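You operate a simulated robot arm through the tools that you are given. There is no shell and no other tool.

The job below is to be done with a simulated two-armed robot. You get a single attempt, and the scene is never put back.

## Task
Stencil WHEAT on the lid of the white box.
Fine: paint from the tray, with the round green brush; brush and stencil go back; the other boxes stay bare. Set down upright: round green brush. A coat counts when it lies all over at full strength: go over it till it gets no stronger.

Only the result counts: the job must be done as asked and must still hold three seconds after the hand-in. Knocking over, shifting, dropping, spilling or breaking anything else fails it. Lids that push on must go on centred and level and be pressed home; caps that screw on are set level and turned clockwise until they are tight.

## Robot
Two 7-joint arms with fingered hands on one trunk that stands fixed in place. Base frame: the origin is at the foot of the trunk, x ahead of it, y to its left, z up. Lengths are in mm, angles in rad, forces in N, time in s.
The left shoulder is at [70, 145, 1212], the right one opposite. With the tool pointing down near the work surface each hand reaches from about 380 to 780 mm from the base axis, measured 20 degrees to its own side. Payload 3.5 kg a hand.
The TCP of each hand is the grasp point between the finger pads, 25 mm short of the fingertips. In the tool frame z runs along the fingers and y along their closing line. The gripper opens to 88 mm; its body begins 29 mm behind the TCP. The gripper is a hand of 4 fingers: y runs from the thumb to the fingers, the wrist lies at [-13, -97, -162] in the tool frame, and closing takes about 1.5 s.
Orientation is that of the tool frame in the base frame, as [roll, pitch, yaw] about the fixed x, y, z axes, in that order (R = Rz(yaw) Ry(pitch) Rx(roll)). With the fingers straight down and the wrist toward the robot, the tool's x, y and z point along [0, 1, 0], [1, 0, 0] and [0, 0, -1] of the base frame.

## Interface
- The arms move only by the tool play_rows. It takes "left_rows", "right_rows" or both (then of equal length, played together; a hand with none holds still); each is a list of rows, each an object of numbers (a shift or turn left out is 0, a gripper value left out holds the last): "tx", "ty", "tz": the shift along the base's x, y, z in mm; "rx", "ry", "rz": the turn, a rotation vector about the base's x, y, z in degrees; "claw": the finger opening in mm, from 0 to 88. In form: [{"tx": .., "ty": .., "tz": .., "rx": .., "ry": .., "rz": .., "claw": ..}, ...]. A call has 1 to 20 rows; each row shifts and turns the commanded pose from where the row before left it. Each row takes 0.2 s and may step no farther than 50 mm and 0.15 rad from the row before; otherwise, or with a gripper value out of range, the whole call is refused. Where a pose cannot be reached the arm comes as near as it can. A force on the tool above 40 N (or 10 N above the force at the start of the call, whichever is more), or a blocked arm, ends the call early, and 0.2 s more pass. Each finger travels about 45 mm/s and halts on what it meets, pressing with about 30 N; the grip force reading is that of the motor and also rises with nothing between the fingers. The clock runs only during rows and for 0.2 s after the last one: add rows that do not move to give the fingers time. The reply holds the time, the measured pose of the TCP, the force on the tool along the base axes, the opening and the grip force, in the units named above and with some noise, with the torque about the TCP (base axes, N m) and any sound that the robot's microphone picked up.
- Cameras (640 x 400 px; columns grow to the right, rows downward): "scene" is now at [119.9, 36.9, 1513.7]; the picture's right is [0.47, -0.88, 0.00], its down [-0.65, -0.34, -0.68] and it looks along [0.60, 0.32, -0.73] (base axes); focal length 341 px, centre (320, 200). "left" rides on the left gripper at [-64, -83, -98] in its tool frame; the picture's right is [-0.62, -0.37, 0.69], its down [0.71, -0.63, 0.30] and it looks along [0.32, 0.68, 0.65] (tool axes); focal length 265 px, centre (320, 200). "right" rides on the right gripper at [64, -83, -98] in its tool frame; the picture's right is [-0.62, 0.37, -0.69], its down [-0.71, -0.63, 0.30] and it looks along [-0.32, 0.68, 0.65] (tool axes); focal length 265 px, centre (320, 200). There is no depth. A picture from a camera that has moved, and an enlarged one, comes with that camera's place and axes in the base frame and with its lens.
- grab_frame(camera): a new picture of that camera. No time passes.
- raise_lower(by): slides the trunk up (or, below 0, down) by that many mm; the arms and the scene camera ride with it, the base frame stays. It gives what a move gives, with no picture.
- set_grasp(shape, hand): the hand has 4 fingers and takes this shape, open, in about a second: jaw (thumb against the fingers, like two jaws); tri (thumb and two fingers); tip (a fingertip pinch); poke (one finger out to press); point (the index stretched); flat (the hand flat); cup (the hand cupped); fist (a fist). The gripper value then closes the fingers along that shape, each until it touches; the sizes above hold for jaw. It gives what a move gives, with no picture.
- pan_tilt(pan, tilt): turns the head with the scene camera to pan (to the left, within 1.501 rad either way) and tilt (down, from -0.506 to 1.204), counted from straight ahead of the robot. It gives what a move gives.
- close_up(camera, box): a new picture of the part [left, top, right, bottom] of that camera's present view, enlarged. No time passes.
- finish_job(): hands the job in; it is judged then, once.

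Nothing tells you positions but the pictures and the camera data. Unless the task says otherwise, let go and move clear before handing in.

The tools are called after "Request:" as a command line: name --argument value ..., lists and objects as JSON in quotes. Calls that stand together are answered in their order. play_rows: Moves the arms, as the interface text tells. Its arguments: {"type":"object","properties":{"left_rows":{"type":"array"},"right_rows":{"type":"array"}},"required":[]} The other tools are called the same way: raise_lower (by) moves the trunk up or down; set_grasp (shape, hand) gives the hand a shape; pan_tilt (pan, tilt) turns the head that bears the scene camera; grab_frame (camera) takes a picture; close_up (camera, box) takes an enlarged picture of a part of a camera's view; finish_job () hands the job in.

At the start:

```text
time_s: 0.0
left_tool_pos: [389.5, 409.1, 1226.2]
left_tool_rot: [3.139, 0.0, 1.57]
left_contact_force: [0.4, 0.4, 0.2]
left_torque: [0.0, 0.0, 0.03]
left_grip_width: 87.7
left_grasp_force: 0.1
left_shape: jaw
right_tool_pos: [477.1, -17.3, 1225.2]
right_tool_rot: [3.141, -0.001, 1.571]
right_contact_force: [0.7, 0.9, 0.0]
right_torque: [0.01, -0.02, -0.01]
right_grip_width: 87.5
right_grasp_force: 0.0
right_shape: jaw
trunk travel left (down, up): [-775.0, 65.0]
head pan, tilt (commanded): [0.49, 0.82]
```

scene: 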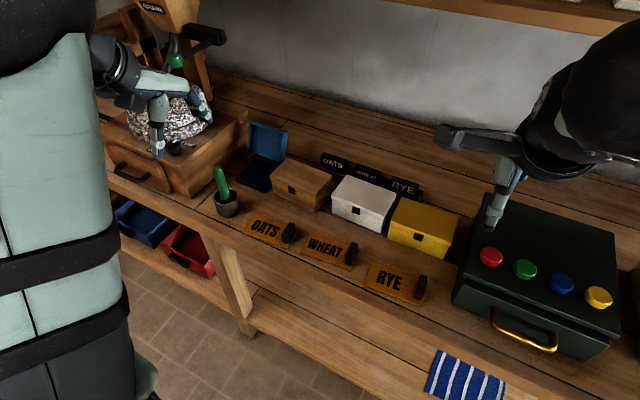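
right: 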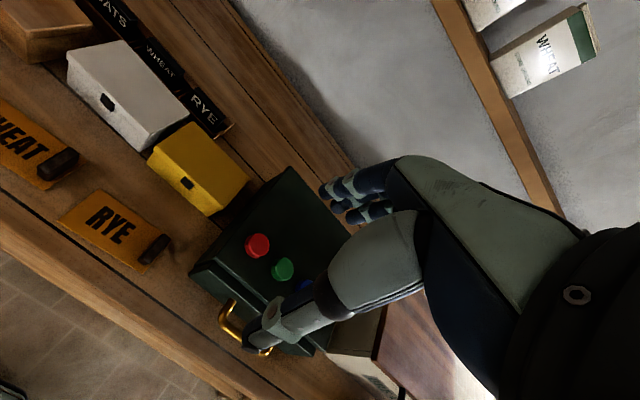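
left: 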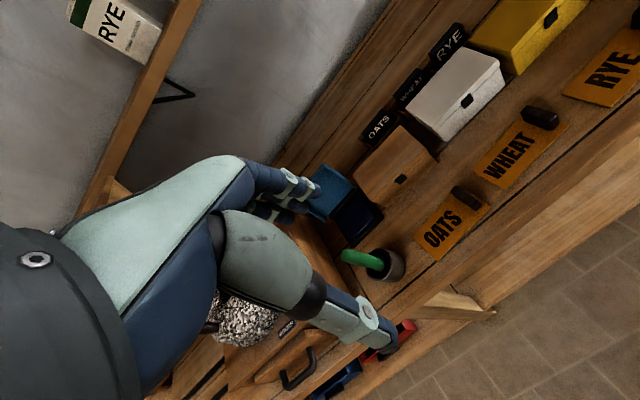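

I see a workbench with three boxes (brown, white, yellow), three stencils with dark handles (OATS, WHEAT, RYE), a green brush standing in a pot, and a blue lidded tray (perhaps an ink pad) behind it. I'll take closer pictures before moving anything.

Request:
close_up --camera "scene" --box '[200, 100, 360, 200]'

Request:
close_up --camera "scene" --box '[280, 160, 480, 310]'

Request:
close_up --camera "left" --box '[300, 150, 460, 290]'

Request:
close_up --camera "scene" --box '[90, 0, 260, 220]'

```text
4.00 times, centred on (280, 150) of scene
camera zoom: at [119.9, 36.9, 1513.7], right [0.47, -0.88, 0.0], down [-0.65, -0.34, -0.68], along [0.6, 0.32, -0.73], focal length 1362 px, centre (480, 400)
```

zoom: 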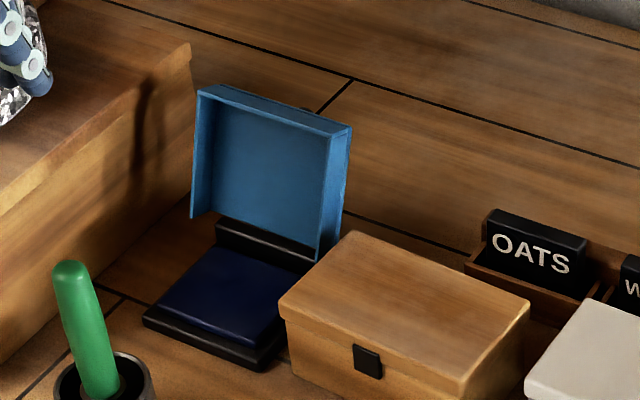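

```text
2.67 times, centred on (380, 235) of scene
camera zoom: at [119.9, 36.9, 1513.7], right [0.47, -0.88, 0.0], down [-0.65, -0.34, -0.68], along [0.6, 0.32, -0.73], focal length 908 px, centre (160, 107)
```

zoom: 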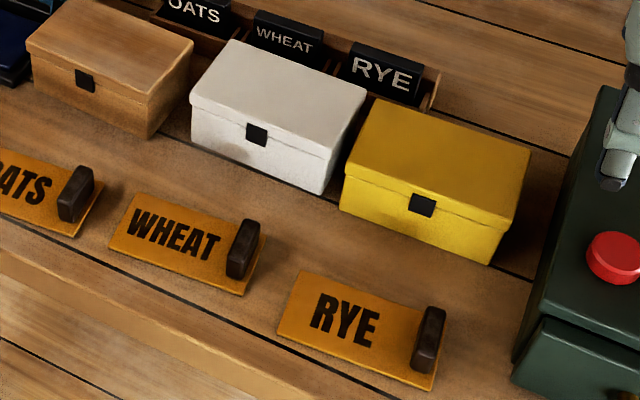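

```text
2.86 times, centred on (380, 220) of left
camera zoom: at [304.3, 345.4, 1324.9], right [-0.37, -0.62, -0.69], down [-0.63, 0.71, -0.3], along [0.68, 0.32, -0.65], focal length 758 px, centre (149, 143)
```

zoom: 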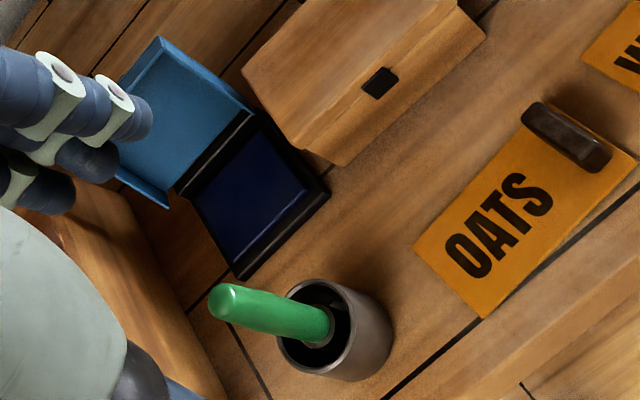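

```text
1.82 times, centred on (175, 110) of scene
camera zoom: at [119.9, 36.9, 1513.7], right [0.47, -0.88, 0.0], down [-0.65, -0.34, -0.68], along [0.6, 0.32, -0.73], focal length 619 px, centre (584, 364)
```

zoom: 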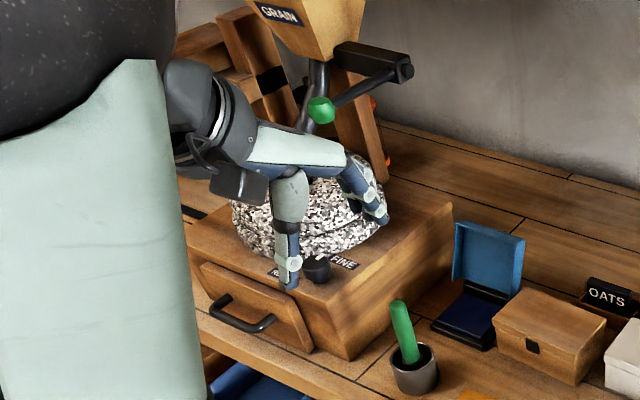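

I see an ink-pad-like tray with a blue lid, a green handle in a pot, and bins on a lower shelf. Next I look all round with the head to be sure there is no other tray or brush.

Request:
pan_tilt --pan 1.1 --tilt 0.8

Request:
grab_frame --camera "scene"

Request:
pan_tilt --pan -0.2 --tilt 0.8

Request:
grab_frame --camera "scene"

Request:
pan_tilt --pan -0.9 --tilt 0.8

Request:
grab_frame --camera "scene"

Request:
pan_tilt --pan 0.3 --tilt 1.1

Request:
grab_frame --camera "scene"

Request:
pan_tilt --pan 0.2 --tilt 0.3

Request:
grab_frame --camera "scene"

```text
time_s: 1.0
left_tool_pos: [389.2, 409.4, 1226.5]
left_tool_rot: [3.139, -0.001, 1.571]
left_contact_force: [0.1, 0.4, 0.4]
left_torque: [-0.05, -0.02, 0.0]
left_grip_width: 87.4
left_grasp_force: 0.1
left_shape: jaw
right_tool_pos: [477.8, -16.9, 1225.1]
right_tool_rot: [3.141, -0.001, 1.572]
right_contact_force: [0.2, 0.2, 0.2]
right_torque: [0.01, 0.0, 0.0]
right_grip_width: 87.7
right_grasp_force: 0.0
right_shape: jaw
trunk travel left (down, up): [-775.0, 65.0]
head pan, tilt (commanded): [1.1, 0.799]
```

```text
taken
camera scene: at [86.4, 71.2, 1515.4], right [0.89, -0.45, 0.0], down [-0.33, -0.64, -0.7], along [0.32, 0.62, -0.72], focal length 341 px, centre (320, 200)
```

scene: 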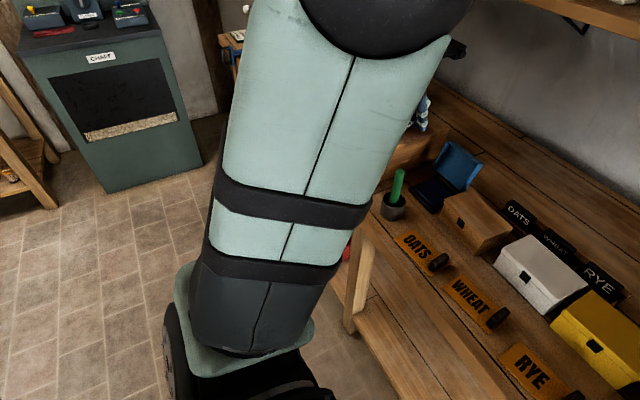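

```text
time_s: 2.5
left_tool_pos: [389.6, 408.3, 1227.8]
left_tool_rot: [3.14, 0.0, 1.571]
left_contact_force: [0.1, 0.1, -0.1]
left_torque: [0.0, 0.02, 0.02]
left_grip_width: 87.4
left_grasp_force: 0.1
left_shape: jaw
right_tool_pos: [477.6, -18.1, 1225.1]
right_tool_rot: [3.141, 0.002, 1.571]
right_contact_force: [0.5, 0.2, -0.3]
right_torque: [-0.02, -0.01, -0.01]
right_grip_width: 87.6
right_grasp_force: 0.0
right_shape: jaw
trunk travel left (down, up): [-775.0, 65.0]
head pan, tilt (commanded): [-0.201, 0.799]
```

```text
taken
camera scene: at [128.7, -16.6, 1515.4], right [-0.2, -0.98, 0.0], down [-0.7, 0.14, -0.7], along [0.68, -0.14, -0.72], focal length 341 px, centre (320, 200)
```

scene: 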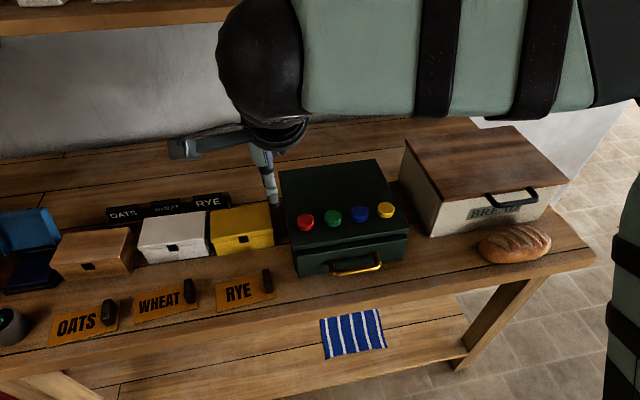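

```text
time_s: 3.5
left_tool_pos: [390.0, 408.9, 1226.8]
left_tool_rot: [3.141, 0.0, 1.571]
left_contact_force: [-0.7, 1.0, 0.0]
left_torque: [0.0, 0.03, 0.03]
left_grip_width: 87.5
left_grasp_force: 0.1
left_shape: jaw
right_tool_pos: [477.1, -18.1, 1226.6]
right_tool_rot: [-3.14, 0.0, 1.572]
right_contact_force: [0.2, 0.4, 0.4]
right_torque: [-0.04, 0.01, 0.0]
right_grip_width: 87.8
right_grasp_force: 0.1
right_shape: jaw
trunk travel left (down, up): [-775.0, 65.0]
head pan, tilt (commanded): [-0.901, 0.799]
```

```text
taken
camera scene: at [99.8, -63.7, 1515.4], right [-0.78, -0.62, 0.0], down [-0.45, 0.56, -0.7], along [0.43, -0.55, -0.72], focal length 341 px, centre (320, 200)
```

scene: 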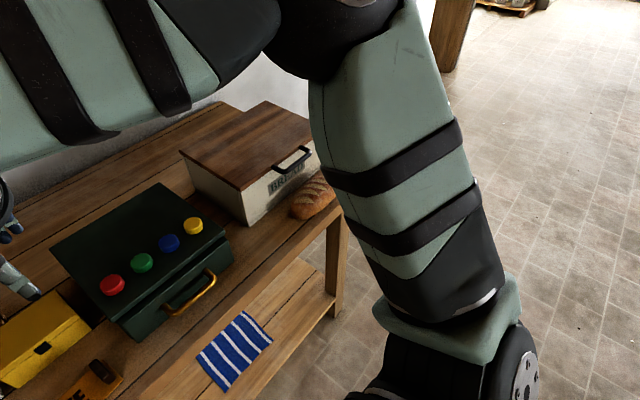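

```text
time_s: 5.0
left_tool_pos: [388.9, 408.7, 1227.6]
left_tool_rot: [3.141, 0.0, 1.571]
left_contact_force: [-0.4, 0.8, -0.7]
left_torque: [0.01, 0.02, 0.01]
left_grip_width: 87.4
left_grasp_force: 0.1
left_shape: jaw
right_tool_pos: [478.4, -19.2, 1225.7]
right_tool_rot: [-3.141, 0.001, 1.571]
right_contact_force: [-0.1, 0.1, -0.1]
right_torque: [0.01, 0.01, -0.05]
right_grip_width: 87.7
right_grasp_force: 0.1
right_shape: jaw
trunk travel left (down, up): [-775.0, 65.0]
head pan, tilt (commanded): [0.3, 1.1]
```

```text
taken
camera scene: at [110.0, 18.0, 1493.6], right [0.29, -0.96, 0.0], down [-0.85, -0.26, -0.45], along [0.43, 0.13, -0.89], focal length 341 px, centre (320, 200)
```

scene: 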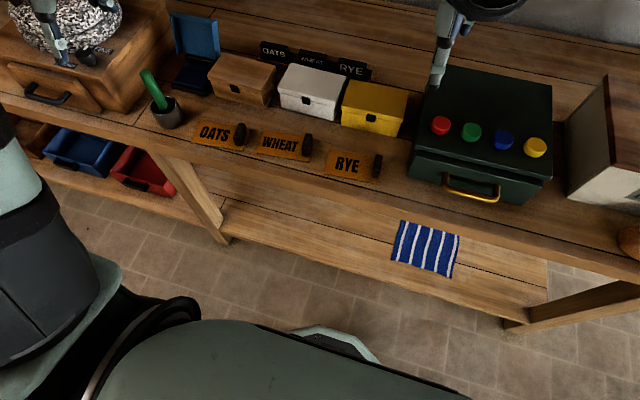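

```text
time_s: 6.1
left_tool_pos: [389.6, 408.5, 1226.9]
left_tool_rot: [3.141, 0.0, 1.571]
left_contact_force: [-0.4, 0.2, 0.9]
left_torque: [0.01, 0.0, -0.04]
left_grip_width: 87.7
left_grasp_force: 0.1
left_shape: jaw
right_tool_pos: [477.0, -17.5, 1227.0]
right_tool_rot: [3.142, -0.001, 1.57]
right_contact_force: [0.0, 0.1, -0.7]
right_torque: [0.0, 0.03, 0.03]
right_grip_width: 87.6
right_grasp_force: 0.2
right_shape: jaw
trunk travel left (down, up): [-775.0, 65.0]
head pan, tilt (commanded): [0.201, 0.3]
```

```text
taken
camera scene: at [141.1, 18.0, 1559.7], right [0.2, -0.98, 0.0], down [-0.29, -0.06, -0.95], along [0.94, 0.19, -0.3], focal length 341 px, centre (320, 200)
```

scene: 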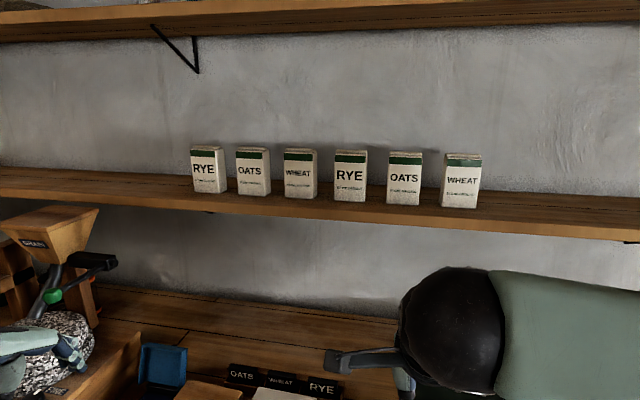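

The only paint tray I see is the open blue-lidded pad by the brush pot; the black blocks behind the boxes look like stamps and are not needed. I now need precise positions, so I point the head at the work area and take enlarged views.

Request:
pan_tilt --pan 0.4 --tilt 0.9

Request:
grab_frame --camera "scene"

Request:
close_up --camera "scene" --box '[140, 80, 300, 180]'

Request:
close_up --camera "scene" --box '[240, 120, 400, 220]'

Request:
grab_frame --camera "right"

```text
time_s: 7.1
left_tool_pos: [389.3, 409.4, 1227.1]
left_tool_rot: [3.14, 0.0, 1.57]
left_contact_force: [0.2, -0.3, 0.2]
left_torque: [0.01, 0.02, 0.0]
left_grip_width: 87.6
left_grasp_force: 0.1
left_shape: jaw
right_tool_pos: [477.8, -18.7, 1227.0]
right_tool_rot: [3.141, -0.001, 1.571]
right_contact_force: [0.5, 0.1, 0.6]
right_torque: [-0.03, 0.01, 0.02]
right_grip_width: 87.5
right_grasp_force: 0.0
right_shape: jaw
trunk travel left (down, up): [-775.0, 65.0]
head pan, tilt (commanded): [0.4, 0.901]
```

```text
taken
camera scene: at [119.2, 28.7, 1507.5], right [0.39, -0.92, 0.0], down [-0.72, -0.3, -0.62], along [0.57, 0.24, -0.78], focal length 341 px, centre (320, 200)
```

scene: 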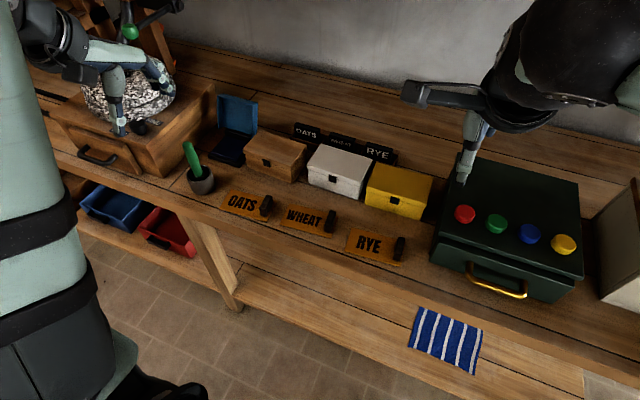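

```text
4.00 times, centred on (220, 130) of scene
camera zoom: at [119.2, 28.7, 1507.5], right [0.39, -0.92, 0.0], down [-0.72, -0.3, -0.62], along [0.57, 0.24, -0.78], focal length 1362 px, centre (720, 480)
```

zoom: 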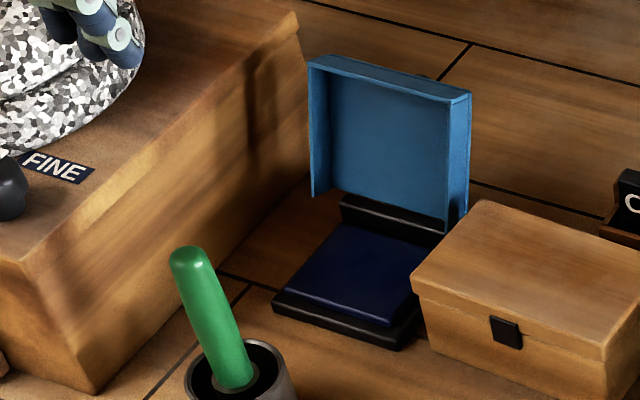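

```text
4.00 times, centred on (320, 170) of scene
camera zoom: at [119.2, 28.7, 1507.5], right [0.39, -0.92, 0.0], down [-0.72, -0.3, -0.62], along [0.57, 0.24, -0.78], focal length 1362 px, centre (320, 320)
```

zoom: 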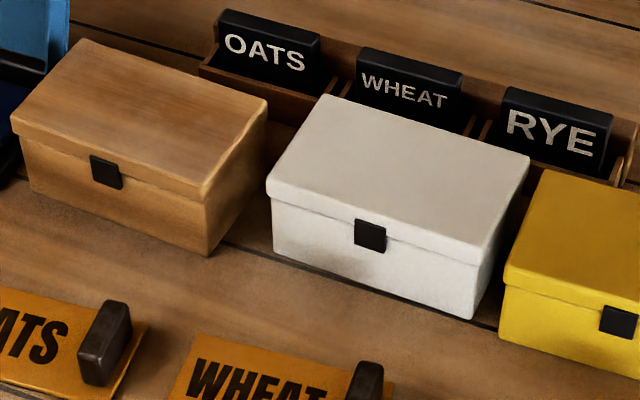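

```text
taken
camera right: at [393.1, 46.2, 1322.9], right [0.37, -0.62, 0.69], down [-0.63, -0.71, -0.3], along [0.68, -0.32, -0.65], focal length 265 px, centre (320, 200)
```

right: 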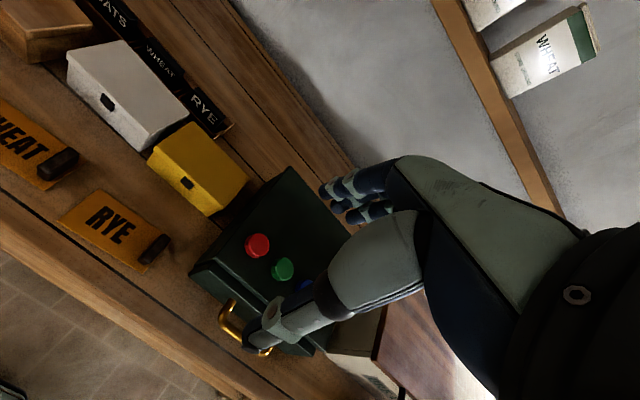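

The bench seems clear of the arms at this height. I'll shift the left hand right (and the right hand further right) at present height, to view stencils, boxes, tray and pot from a second viewpoint.

Request:
play_rows --left_rows '[{"ty": -45}, {"ty": -45}, {"ty": -45}, {"ty": -45}, {"ty": -45}, {"tx": -10}, {}]' --right_rows '[{"ty": -45}, {"ty": -45}, {"ty": -45}, {"ty": -45}, {"ty": -20}, {}, {}]'

Request:
grab_frame --camera "left"

Request:
grab_frame --camera "right"

Request:
grab_frame --camera "scene"

```text
time_s: 8.7
left_tool_pos: [438.3, 253.7, 1198.4]
left_tool_rot: [3.138, 0.014, 1.568]
left_contact_force: [0.0, 0.8, -0.6]
left_torque: [-0.02, -0.06, -0.01]
left_grip_width: 87.6
left_grasp_force: 0.0
left_shape: jaw
left hand out of reach, approached as far as the arm can: row 3, 4, 5, 6
right_tool_pos: [478.4, -216.1, 1227.8]
right_tool_rot: [3.14, 0.001, 1.57]
right_contact_force: [-1.1, 1.2, 0.5]
right_torque: [0.02, 0.0, 0.0]
right_grip_width: 87.4
right_grasp_force: 0.0
right_shape: jaw
trunk travel left (down, up): [-775.0, 65.0]
head pan, tilt (commanded): [0.4, 0.901]
```

```text
taken
camera left: at [352.3, 191.6, 1296.3], right [-0.37, -0.63, -0.68], down [-0.63, 0.71, -0.32], along [0.69, 0.31, -0.66], focal length 265 px, centre (320, 200)
```

left: 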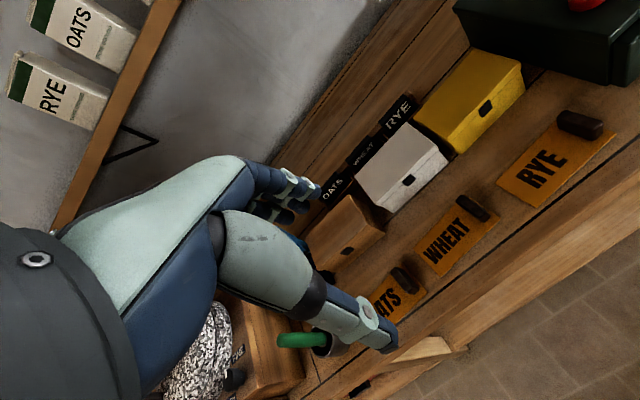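

```text
taken
camera right: at [392.8, -152.1, 1324.3], right [0.37, -0.62, 0.69], down [-0.63, -0.71, -0.3], along [0.68, -0.32, -0.65], focal length 265 px, centre (320, 200)
```

right: 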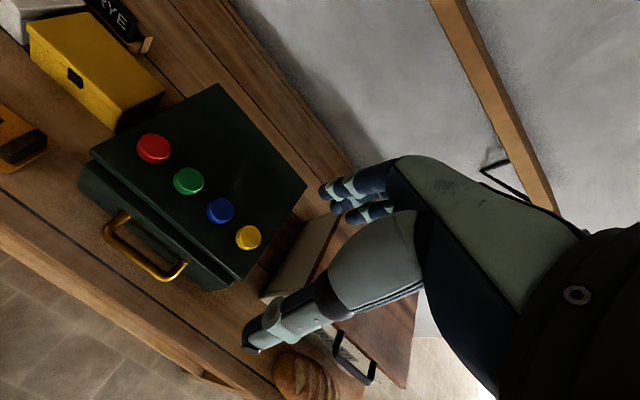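

```text
taken
camera scene: at [119.0, 29.1, 1507.5], right [0.39, -0.92, 0.0], down [-0.72, -0.31, -0.62], along [0.57, 0.24, -0.78], focal length 341 px, centre (320, 200)
```

scene: 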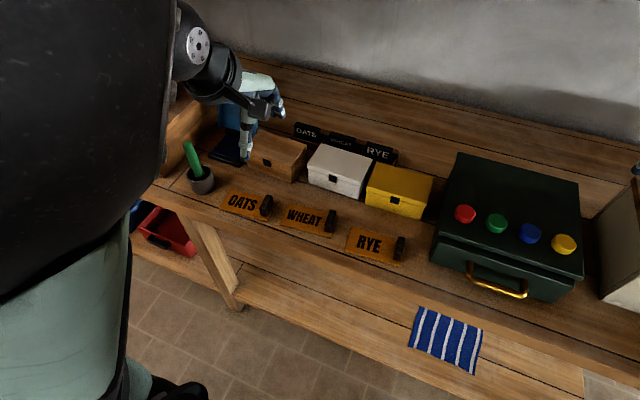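

The left arm hit its inner reach limit but ended up in a useful spot. I'll take enlarged views from its camera to triangulate stencil, box, and handle.

Request:
close_up --camera "left" --box '[340, 110, 500, 210]'

Request:
close_up --camera "left" --box '[380, 180, 540, 280]'

Request:
close_up --camera "scene" --box '[240, 170, 400, 270]'

```text
4.00 times, centred on (420, 160) of left
camera zoom: at [352.3, 191.6, 1296.3], right [-0.37, -0.63, -0.68], down [-0.63, 0.71, -0.32], along [0.69, 0.31, -0.66], focal length 1062 px, centre (-80, 360)
```

zoom: 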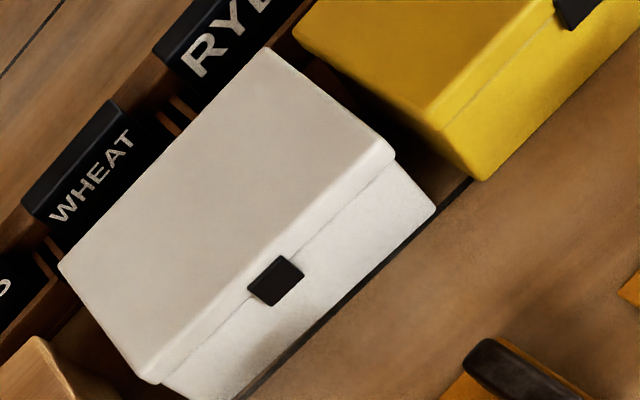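

```text
4.00 times, centred on (460, 230) of left
camera zoom: at [352.3, 191.6, 1296.3], right [-0.37, -0.63, -0.68], down [-0.63, 0.71, -0.32], along [0.69, 0.31, -0.66], focal length 1062 px, centre (-240, 80)
```

zoom: 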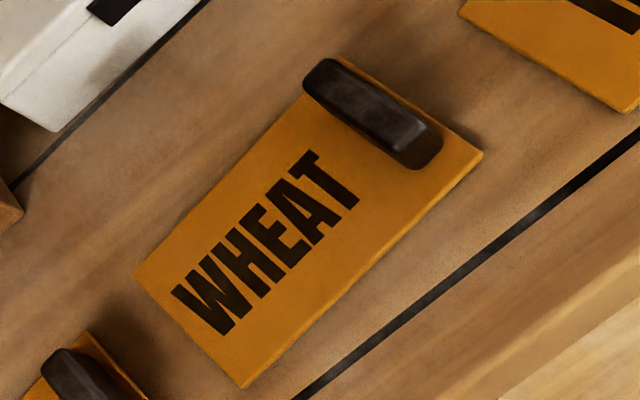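

```text
4.00 times, centred on (320, 220) of scene
camera zoom: at [119.0, 29.1, 1507.5], right [0.39, -0.92, 0.0], down [-0.72, -0.31, -0.62], along [0.57, 0.24, -0.78], focal length 1362 px, centre (320, 120)
```

zoom: 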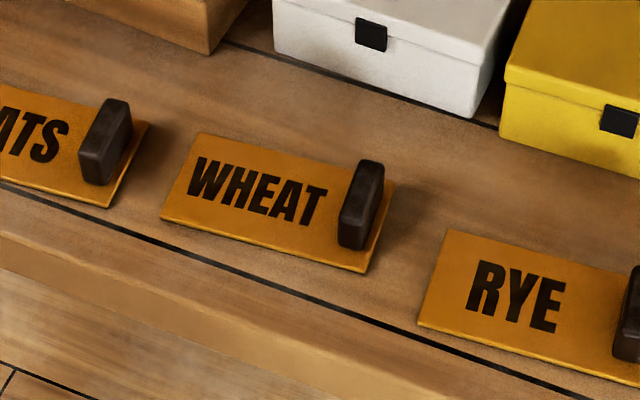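

Triangulation puts the WHEAT stencil around (530, 229, 855) and the white lid around (678, 211, 912). For a better, more downward view I'll move the left hand forward and tilt it so its camera looks down on the boxes.

Request:
play_rows --left_rows '[{"tx": 40, "ry": 7}, {"tx": 40, "ry": 7}, {"tx": 20, "ry": 7}, {"ry": 7}, {"ry": 7}, {}, {}]'

Request:
grab_frame --camera "left"

Request:
grab_frame --camera "scene"

```text
time_s: 10.3
left_tool_pos: [537.6, 255.0, 1199.0]
left_tool_rot: [-2.531, -0.001, 1.571]
left_contact_force: [0.4, -0.7, -0.6]
left_torque: [0.0, 0.0, -0.02]
left_grip_width: 87.5
left_grasp_force: 0.0
left_shape: jaw
right_tool_pos: [477.6, -216.6, 1227.3]
right_tool_rot: [3.141, -0.003, 1.57]
right_contact_force: [1.2, 0.4, -0.1]
right_torque: [-0.01, 0.03, -0.01]
right_grip_width: 87.9
right_grasp_force: 0.0
right_shape: jaw
trunk travel left (down, up): [-775.0, 65.0]
head pan, tilt (commanded): [0.4, 0.901]
```

```text
taken
camera left: at [523.7, 190.4, 1326.6], right [-0.7, -0.62, -0.36], down [-0.69, 0.71, 0.11], along [0.18, 0.32, -0.93], focal length 265 px, centre (320, 200)
```

left: 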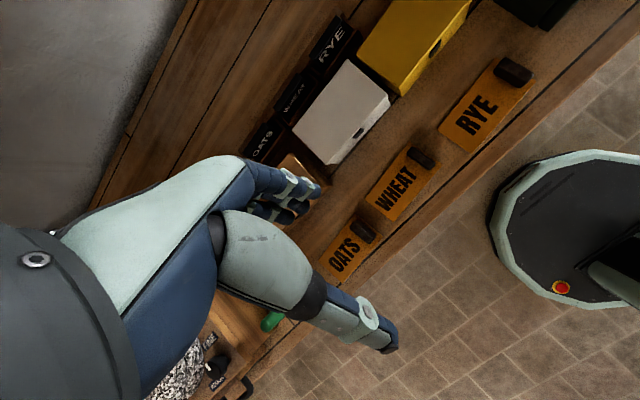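

```text
taken
camera scene: at [118.6, 28.3, 1507.5], right [0.39, -0.92, 0.0], down [-0.72, -0.3, -0.62], along [0.57, 0.24, -0.78], focal length 341 px, centre (320, 200)
```

scene: 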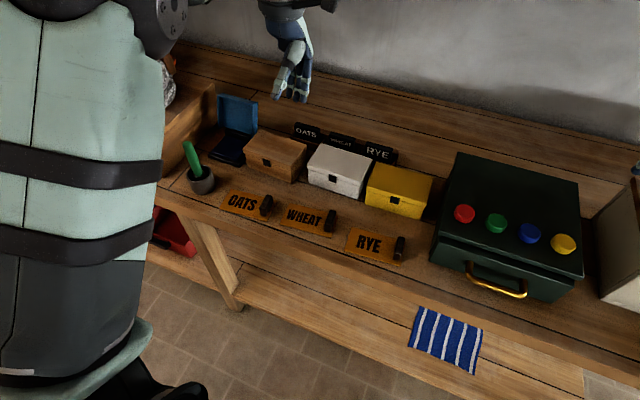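

Good, this is a near-overhead view. I'll take enlarged views of stencil, white box, and neighbours from both cameras.

Request:
close_up --camera "left" --box '[290, 50, 418, 130]'

Request:
close_up --camera "left" --box '[320, 130, 448, 210]'

Request:
close_up --camera "scene" --box '[272, 130, 400, 210]'

Request:
close_up --camera "scene" --box '[256, 180, 384, 260]'

Request:
close_up --camera "scene" --box '[172, 90, 300, 170]'

Request:
close_up --camera "scene" --box '[150, 120, 278, 200]'

```text
5.00 times, centred on (354, 90) of left
camera zoom: at [523.7, 190.4, 1326.6], right [-0.7, -0.62, -0.36], down [-0.69, 0.71, 0.11], along [0.18, 0.32, -0.93], focal length 1327 px, centre (150, 750)
```

zoom: 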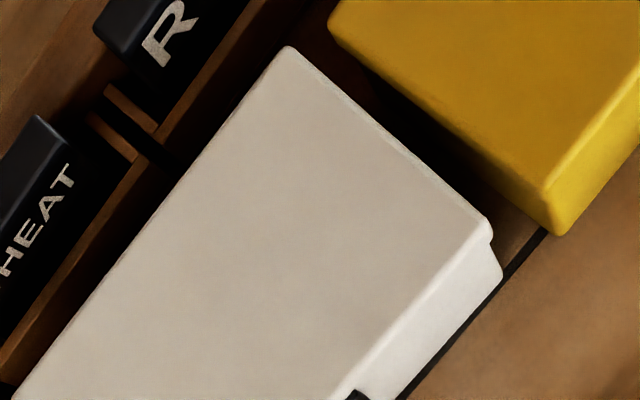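

```text
5.00 times, centred on (384, 170) of left
camera zoom: at [523.7, 190.4, 1326.6], right [-0.7, -0.62, -0.36], down [-0.69, 0.71, 0.11], along [0.18, 0.32, -0.93], focal length 1327 px, centre (0, 350)
```

zoom: 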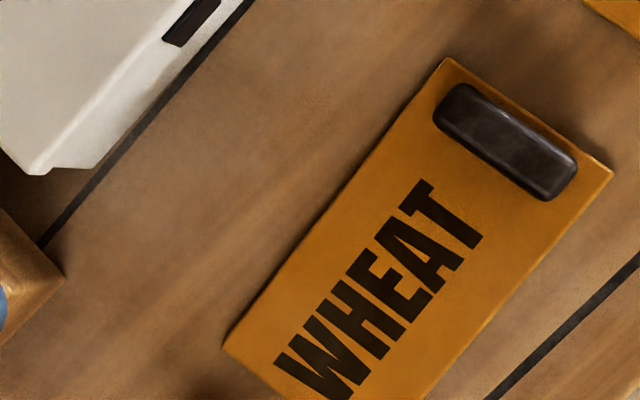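

```text
5.00 times, centred on (336, 170) of scene
camera zoom: at [118.6, 28.3, 1507.5], right [0.39, -0.92, 0.0], down [-0.72, -0.3, -0.62], along [0.57, 0.24, -0.78], focal length 1703 px, centre (240, 350)
```

zoom: 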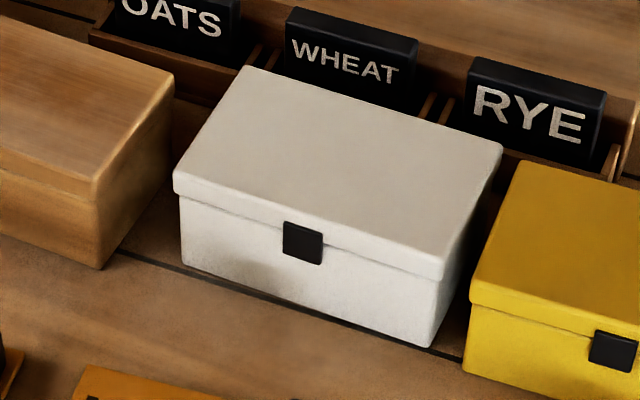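

```text
5.00 times, centred on (320, 220) of scene
camera zoom: at [118.6, 28.3, 1507.5], right [0.39, -0.92, 0.0], down [-0.72, -0.3, -0.62], along [0.57, 0.24, -0.78], focal length 1703 px, centre (320, 100)
```

zoom: 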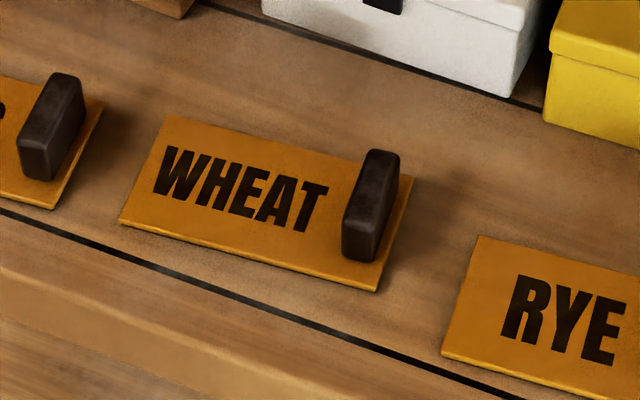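

```text
5.00 times, centred on (236, 130) of scene
camera zoom: at [118.6, 28.3, 1507.5], right [0.39, -0.92, 0.0], down [-0.72, -0.3, -0.62], along [0.57, 0.24, -0.78], focal length 1703 px, centre (740, 550)
```

zoom: 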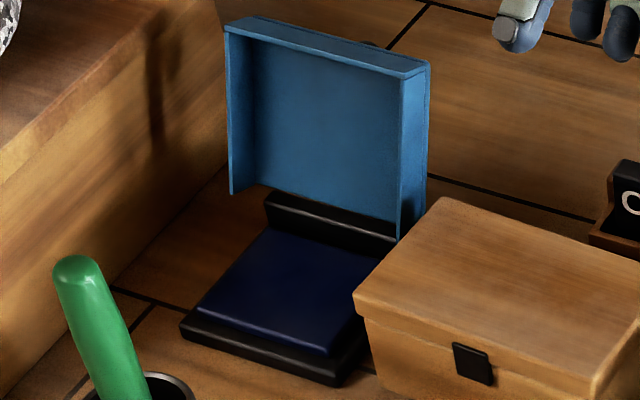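

```text
5.00 times, centred on (214, 160) of scene
camera zoom: at [118.6, 28.3, 1507.5], right [0.39, -0.92, 0.0], down [-0.72, -0.3, -0.62], along [0.57, 0.24, -0.78], focal length 1703 px, centre (850, 400)
```

zoom: 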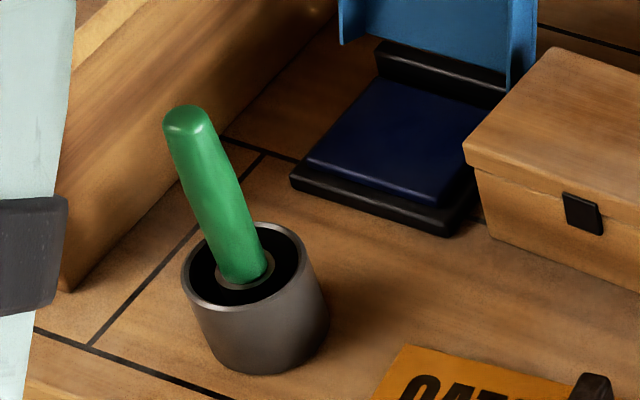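

I now have consistent positions: stencil corners about (493,287), (504,164), (568,171), (557,293) at z≈856 with ~5.5° yaw; lid top about x 631–714, y 141–279, z≈922. Next I zoom in on the handle and text details.

Request:
close_up --camera "scene" --box '[280, 195, 344, 235]'

Request:
close_up --camera "left" --box '[362, 138, 442, 188]'

Request:
close_up --camera "left" --box '[340, 178, 420, 228]'

Request:
close_up --camera "scene" --box '[170, 130, 234, 200]'

```text
10.00 times, centred on (312, 215) of scene
camera zoom: at [118.6, 28.3, 1507.5], right [0.39, -0.92, 0.0], down [-0.72, -0.3, -0.62], along [0.57, 0.24, -0.78], focal length 3406 px, centre (400, 50)
```

zoom: 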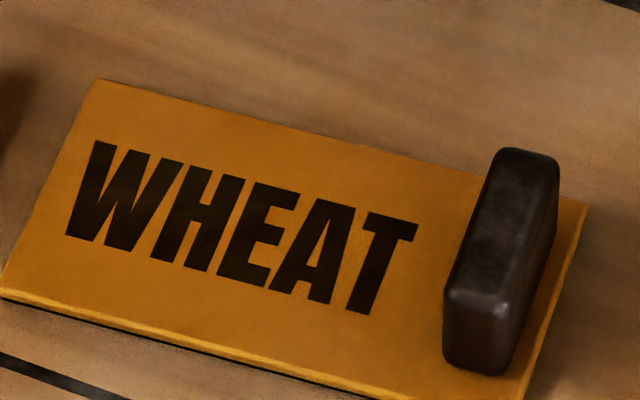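

```text
8.00 times, centred on (402, 163) of left
camera zoom: at [523.7, 190.4, 1326.6], right [-0.7, -0.62, -0.36], down [-0.69, 0.71, 0.11], along [0.18, 0.32, -0.93], focal length 2123 px, centre (-336, 496)
```

zoom: 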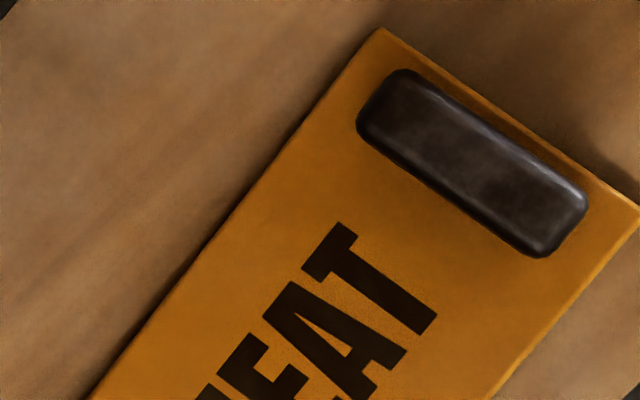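

```text
8.00 times, centred on (380, 203) of left
camera zoom: at [523.7, 190.4, 1326.6], right [-0.7, -0.62, -0.36], down [-0.69, 0.71, 0.11], along [0.18, 0.32, -0.93], focal length 2123 px, centre (-160, 176)
```

zoom: 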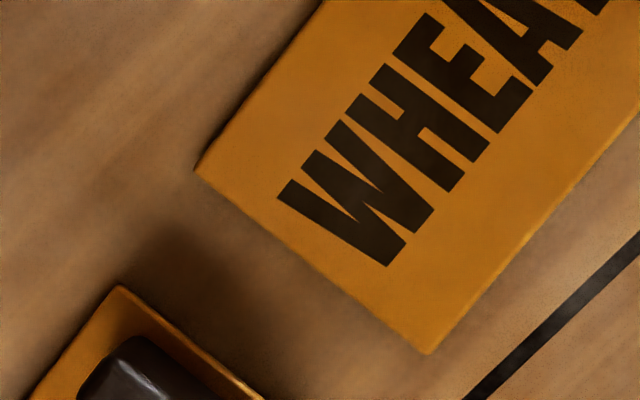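

```text
5.71 times, centred on (202, 165) of scene
camera zoom: at [118.6, 28.3, 1507.5], right [0.39, -0.92, 0.0], down [-0.72, -0.3, -0.62], along [0.57, 0.24, -0.78], focal length 1946 px, centre (994, 400)
```

zoom: 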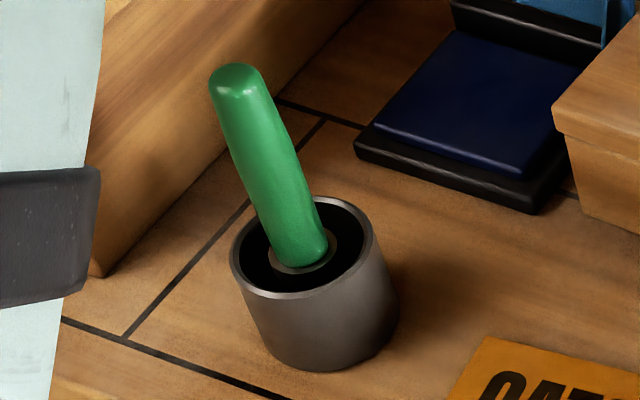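

Handle: about 46×12 mm, top at z≈888, centred near (533, 180), long side along x. I'll grip it across its thin side with the left hand, so I undo the tilt, descend to a safe height and yaw the hand by −84.5°.

Request:
play_rows --left_rows '[{"ry": -7, "tz": -30}, {"ry": -7, "tz": -30}, {"ry": -7, "tz": -30}, {"ry": -7, "tz": -30}, {"ry": -7, "tz": -30}, {"rz": -8.45, "ty": -7}, {"rz": -8.45, "ty": -7}, {"rz": -8.45, "ty": -7}, {"rz": -8.45, "ty": -7}, {"rz": -8.45, "ty": -7}, {"rz": -8.45, "ty": -7}, {"rz": -8.45, "ty": -7}, {"rz": -8.45, "ty": -7}, {"rz": -8.45, "ty": -7}, {"rz": -8.45, "ty": -12}, {}, {}]'

Request:
grab_frame --camera "left"

Request:
grab_frame --camera "scene"

```text
time_s: 13.9
left_tool_pos: [538.1, 179.7, 1048.2]
left_tool_rot: [-3.141, 0.0, 0.094]
left_contact_force: [0.3, -0.3, 0.0]
left_torque: [0.01, 0.01, -0.01]
left_grip_width: 87.8
left_grasp_force: 0.1
left_shape: jaw
right_tool_pos: [477.1, -216.7, 1227.7]
right_tool_rot: [-3.141, 0.0, 1.57]
right_contact_force: [0.9, 0.4, -0.7]
right_torque: [0.01, 0.01, 0.02]
right_grip_width: 87.5
right_grasp_force: 0.0
right_shape: jaw
trunk travel left (down, up): [-775.0, 65.0]
head pan, tilt (commanded): [0.4, 0.901]
```

```text
taken
camera left: at [464.2, 256.8, 1145.6], right [-0.65, 0.31, -0.69], down [0.65, 0.69, -0.3], along [0.39, -0.65, -0.65], focal length 265 px, centre (320, 200)
```

left: 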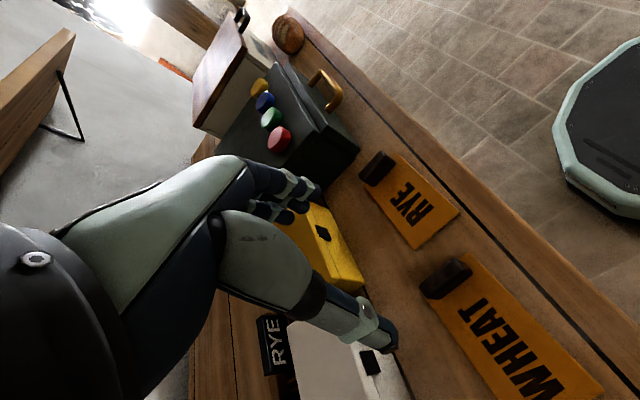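

```text
taken
camera scene: at [119.0, 28.8, 1507.5], right [0.39, -0.92, 0.0], down [-0.72, -0.3, -0.62], along [0.57, 0.24, -0.78], focal length 341 px, centre (320, 200)
```

scene: 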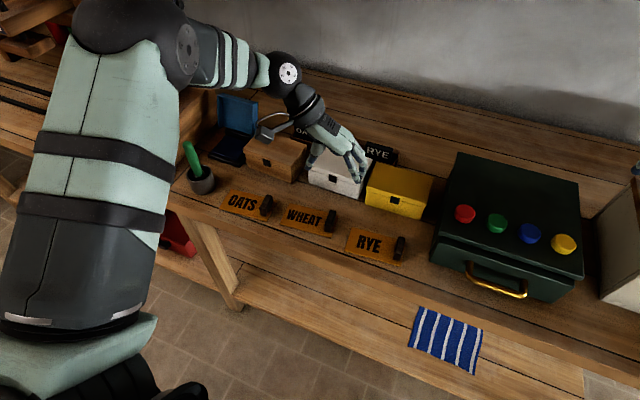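

The hand is over the handle at z≈1048 with proper yaw. I'll zoom the wrist camera to cross-check the handle position.

Request:
close_up --camera "left" --box '[400, 230, 496, 290]'

Request:
close_up --camera "left" --box '[240, 160, 400, 360]'

Request:
close_up --camera "scene" --box '[280, 100, 408, 180]'

```text
6.67 times, centred on (448, 260) of left
camera zoom: at [464.2, 256.8, 1145.6], right [-0.65, 0.31, -0.69], down [0.65, 0.69, -0.3], along [0.39, -0.65, -0.65], focal length 1769 px, centre (-533, -200)
```

zoom: 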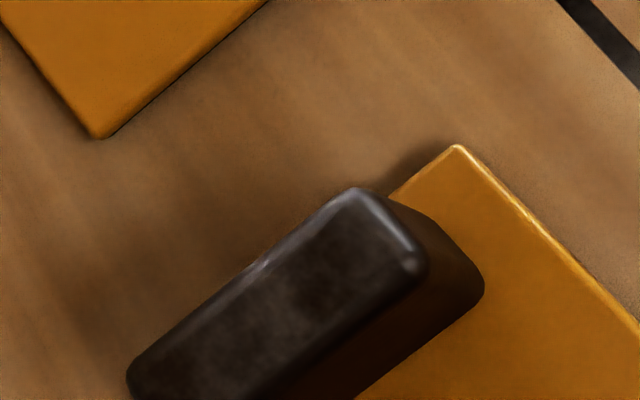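

```text
2.00 times, centred on (320, 260) of left
camera zoom: at [464.2, 256.8, 1145.6], right [-0.65, 0.31, -0.69], down [0.65, 0.69, -0.3], along [0.39, -0.65, -0.65], focal length 531 px, centre (320, 80)
```

zoom: 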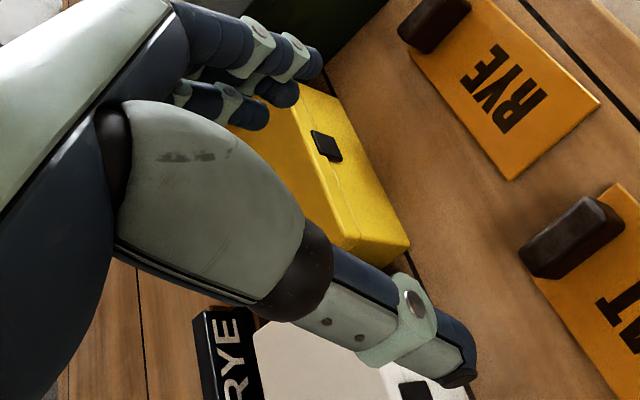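

```text
5.00 times, centred on (344, 140) of scene
camera zoom: at [119.0, 28.8, 1507.5], right [0.39, -0.92, 0.0], down [-0.72, -0.3, -0.62], along [0.57, 0.24, -0.78], focal length 1703 px, centre (200, 500)
```

zoom: 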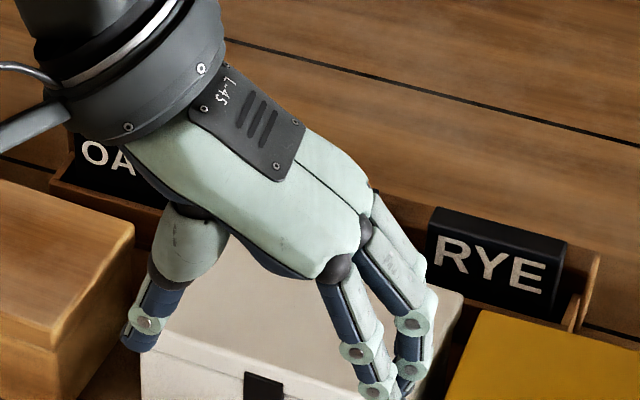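

The handle's cross-check gives its centre at about (533.5, 180.5). I'll narrow the opening to 50 mm (to stay off the RYE stencil) and descend to z≈910, then look.

Request:
play_rows --left_rows '[{"claw": 50, "tx": -4.5, "ty": 0.8}, {"tz": -35}, {"tz": -35}, {"tz": -35}, {"tz": -33}, {}, {}]'

Request:
grab_frame --camera "left"

Request:
close_up --camera "scene" --box '[250, 140, 378, 240]'

Request:
grab_frame --camera "right"

```text
time_s: 15.5
left_tool_pos: [535.4, 177.6, 910.3]
left_tool_rot: [3.141, 0.001, 0.095]
left_contact_force: [-0.4, -0.7, 0.4]
left_torque: [0.01, -0.01, -0.02]
left_grip_width: 50.5
left_grasp_force: 0.1
left_shape: jaw
right_tool_pos: [478.1, -216.4, 1228.0]
right_tool_rot: [3.141, 0.0, 1.571]
right_contact_force: [-0.1, -1.1, -0.6]
right_torque: [0.01, -0.04, -0.02]
right_grip_width: 87.6
right_grasp_force: 0.1
right_shape: jaw
trunk travel left (down, up): [-775.0, 65.0]
head pan, tilt (commanded): [0.4, 0.901]
```

```text
taken
camera left: at [461.8, 255.7, 1007.7], right [-0.65, 0.31, -0.69], down [0.65, 0.7, -0.3], along [0.39, -0.65, -0.65], focal length 265 px, centre (320, 200)
```

left: 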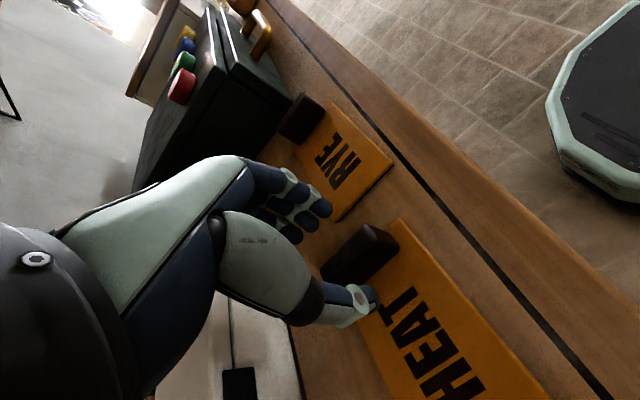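

```text
4.00 times, centred on (314, 190) of scene
camera zoom: at [118.9, 28.6, 1507.5], right [0.39, -0.92, 0.0], down [-0.72, -0.3, -0.62], along [0.57, 0.24, -0.78], focal length 1362 px, centre (344, 240)
```

zoom: 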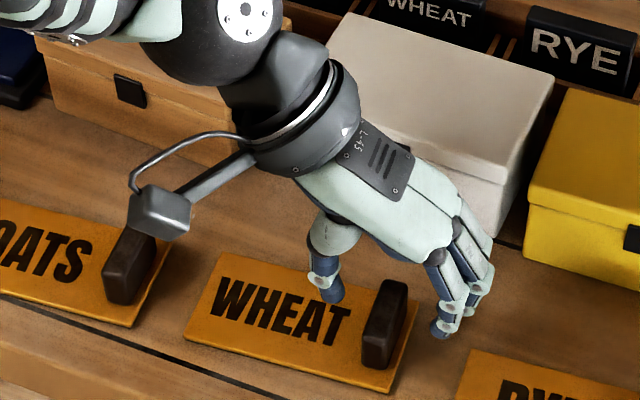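

```text
taken
camera right: at [392.8, -152.4, 1324.3], right [0.37, -0.62, 0.69], down [-0.63, -0.71, -0.3], along [0.68, -0.32, -0.65], focal length 265 px, centre (320, 200)
```

right: 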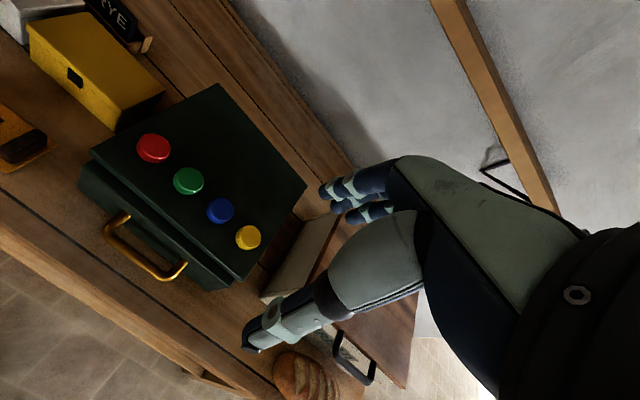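

The fingers straddle the handle. I'll zoom in to check how fingers and handle line up before the last 25 mm.

Request:
close_up --camera "scene" --box '[305, 185, 385, 235]'

Request:
close_up --camera "left" --box '[250, 150, 410, 350]'

```text
8.00 times, centred on (345, 210) of scene
camera zoom: at [118.9, 28.6, 1507.5], right [0.39, -0.92, 0.0], down [-0.72, -0.3, -0.62], along [0.57, 0.24, -0.78], focal length 2724 px, centre (120, 120)
```

zoom: 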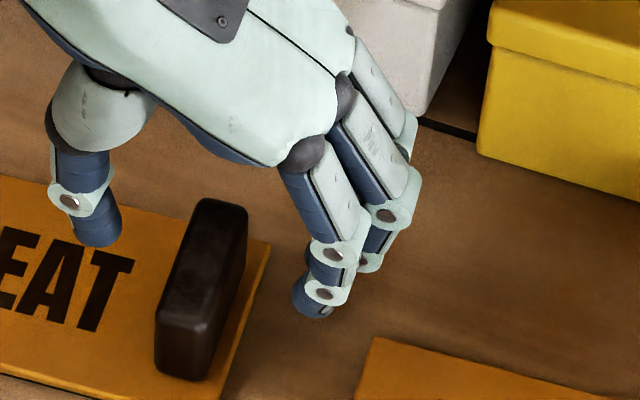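

```text
2.00 times, centred on (330, 250) of left
camera zoom: at [461.8, 255.7, 1007.7], right [-0.65, 0.31, -0.69], down [0.65, 0.7, -0.3], along [0.39, -0.65, -0.65], focal length 531 px, centre (300, 100)
```

zoom: 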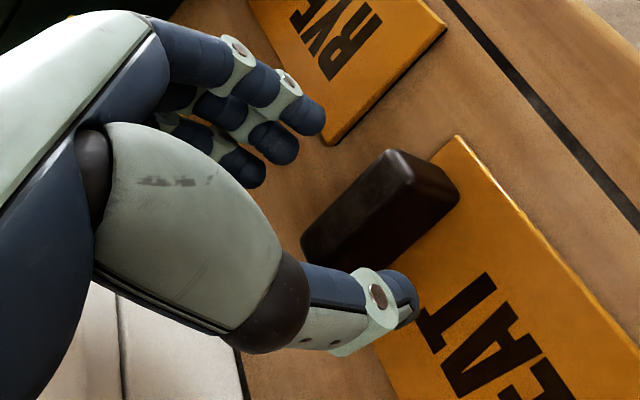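

The index and thumb align with the TCP, with the other fingers further in +x. I'll shift to (530, 180.5), descend to z≈887 so the fingertips stay just above the plate, and close.

Request:
play_rows --left_rows '[{"tx": -4, "ty": 2.5}, {"tz": -8}, {"tz": -8}, {"tz": -7}, {}, {}]'

Request:
close_up --camera "scene" --box '[300, 185, 380, 235]'

Request:
close_up --camera "left" --box '[250, 150, 410, 350]'

```text
time_s: 16.9
left_tool_pos: [530.6, 182.4, 888.3]
left_tool_rot: [-3.141, -0.001, 0.095]
left_contact_force: [0.3, 0.0, 0.8]
left_torque: [0.03, -0.03, 0.04]
left_grip_width: 50.4
left_grasp_force: 0.0
left_shape: jaw
right_tool_pos: [479.1, -217.3, 1226.3]
right_tool_rot: [-3.141, -0.001, 1.571]
right_contact_force: [-0.8, -0.5, -0.3]
right_torque: [0.02, -0.01, -0.02]
right_grip_width: 87.5
right_grasp_force: 0.0
right_shape: jaw
trunk travel left (down, up): [-775.0, 65.0]
head pan, tilt (commanded): [0.4, 0.901]
```

```text
8.00 times, centred on (340, 210) of scene
camera zoom: at [119.3, 28.7, 1507.5], right [0.39, -0.92, 0.0], down [-0.72, -0.3, -0.62], along [0.57, 0.24, -0.78], focal length 2724 px, centre (160, 120)
```

zoom: 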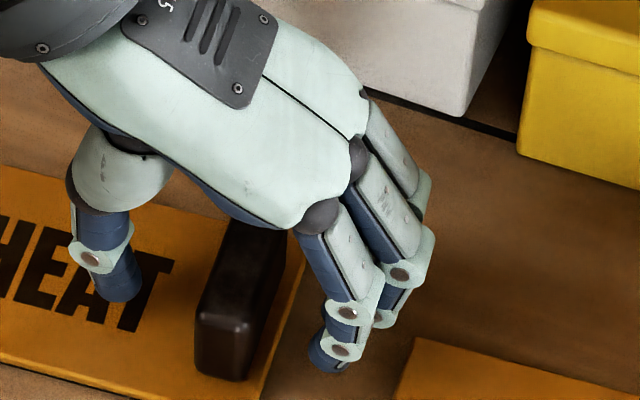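

```text
2.00 times, centred on (330, 250) of left
camera zoom: at [456.4, 259.4, 986.0], right [-0.65, 0.31, -0.69], down [0.65, 0.7, -0.3], along [0.39, -0.65, -0.65], focal length 531 px, centre (300, 100)
```

zoom: 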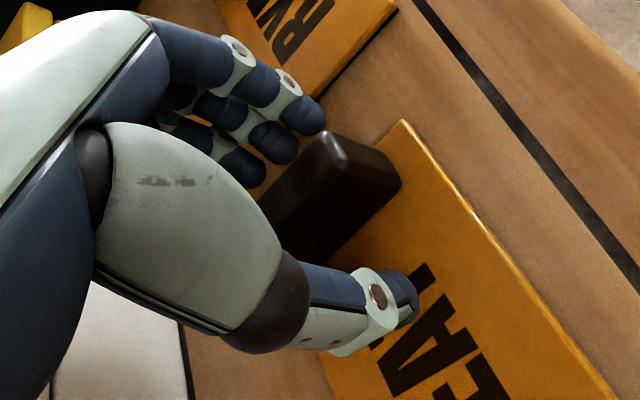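

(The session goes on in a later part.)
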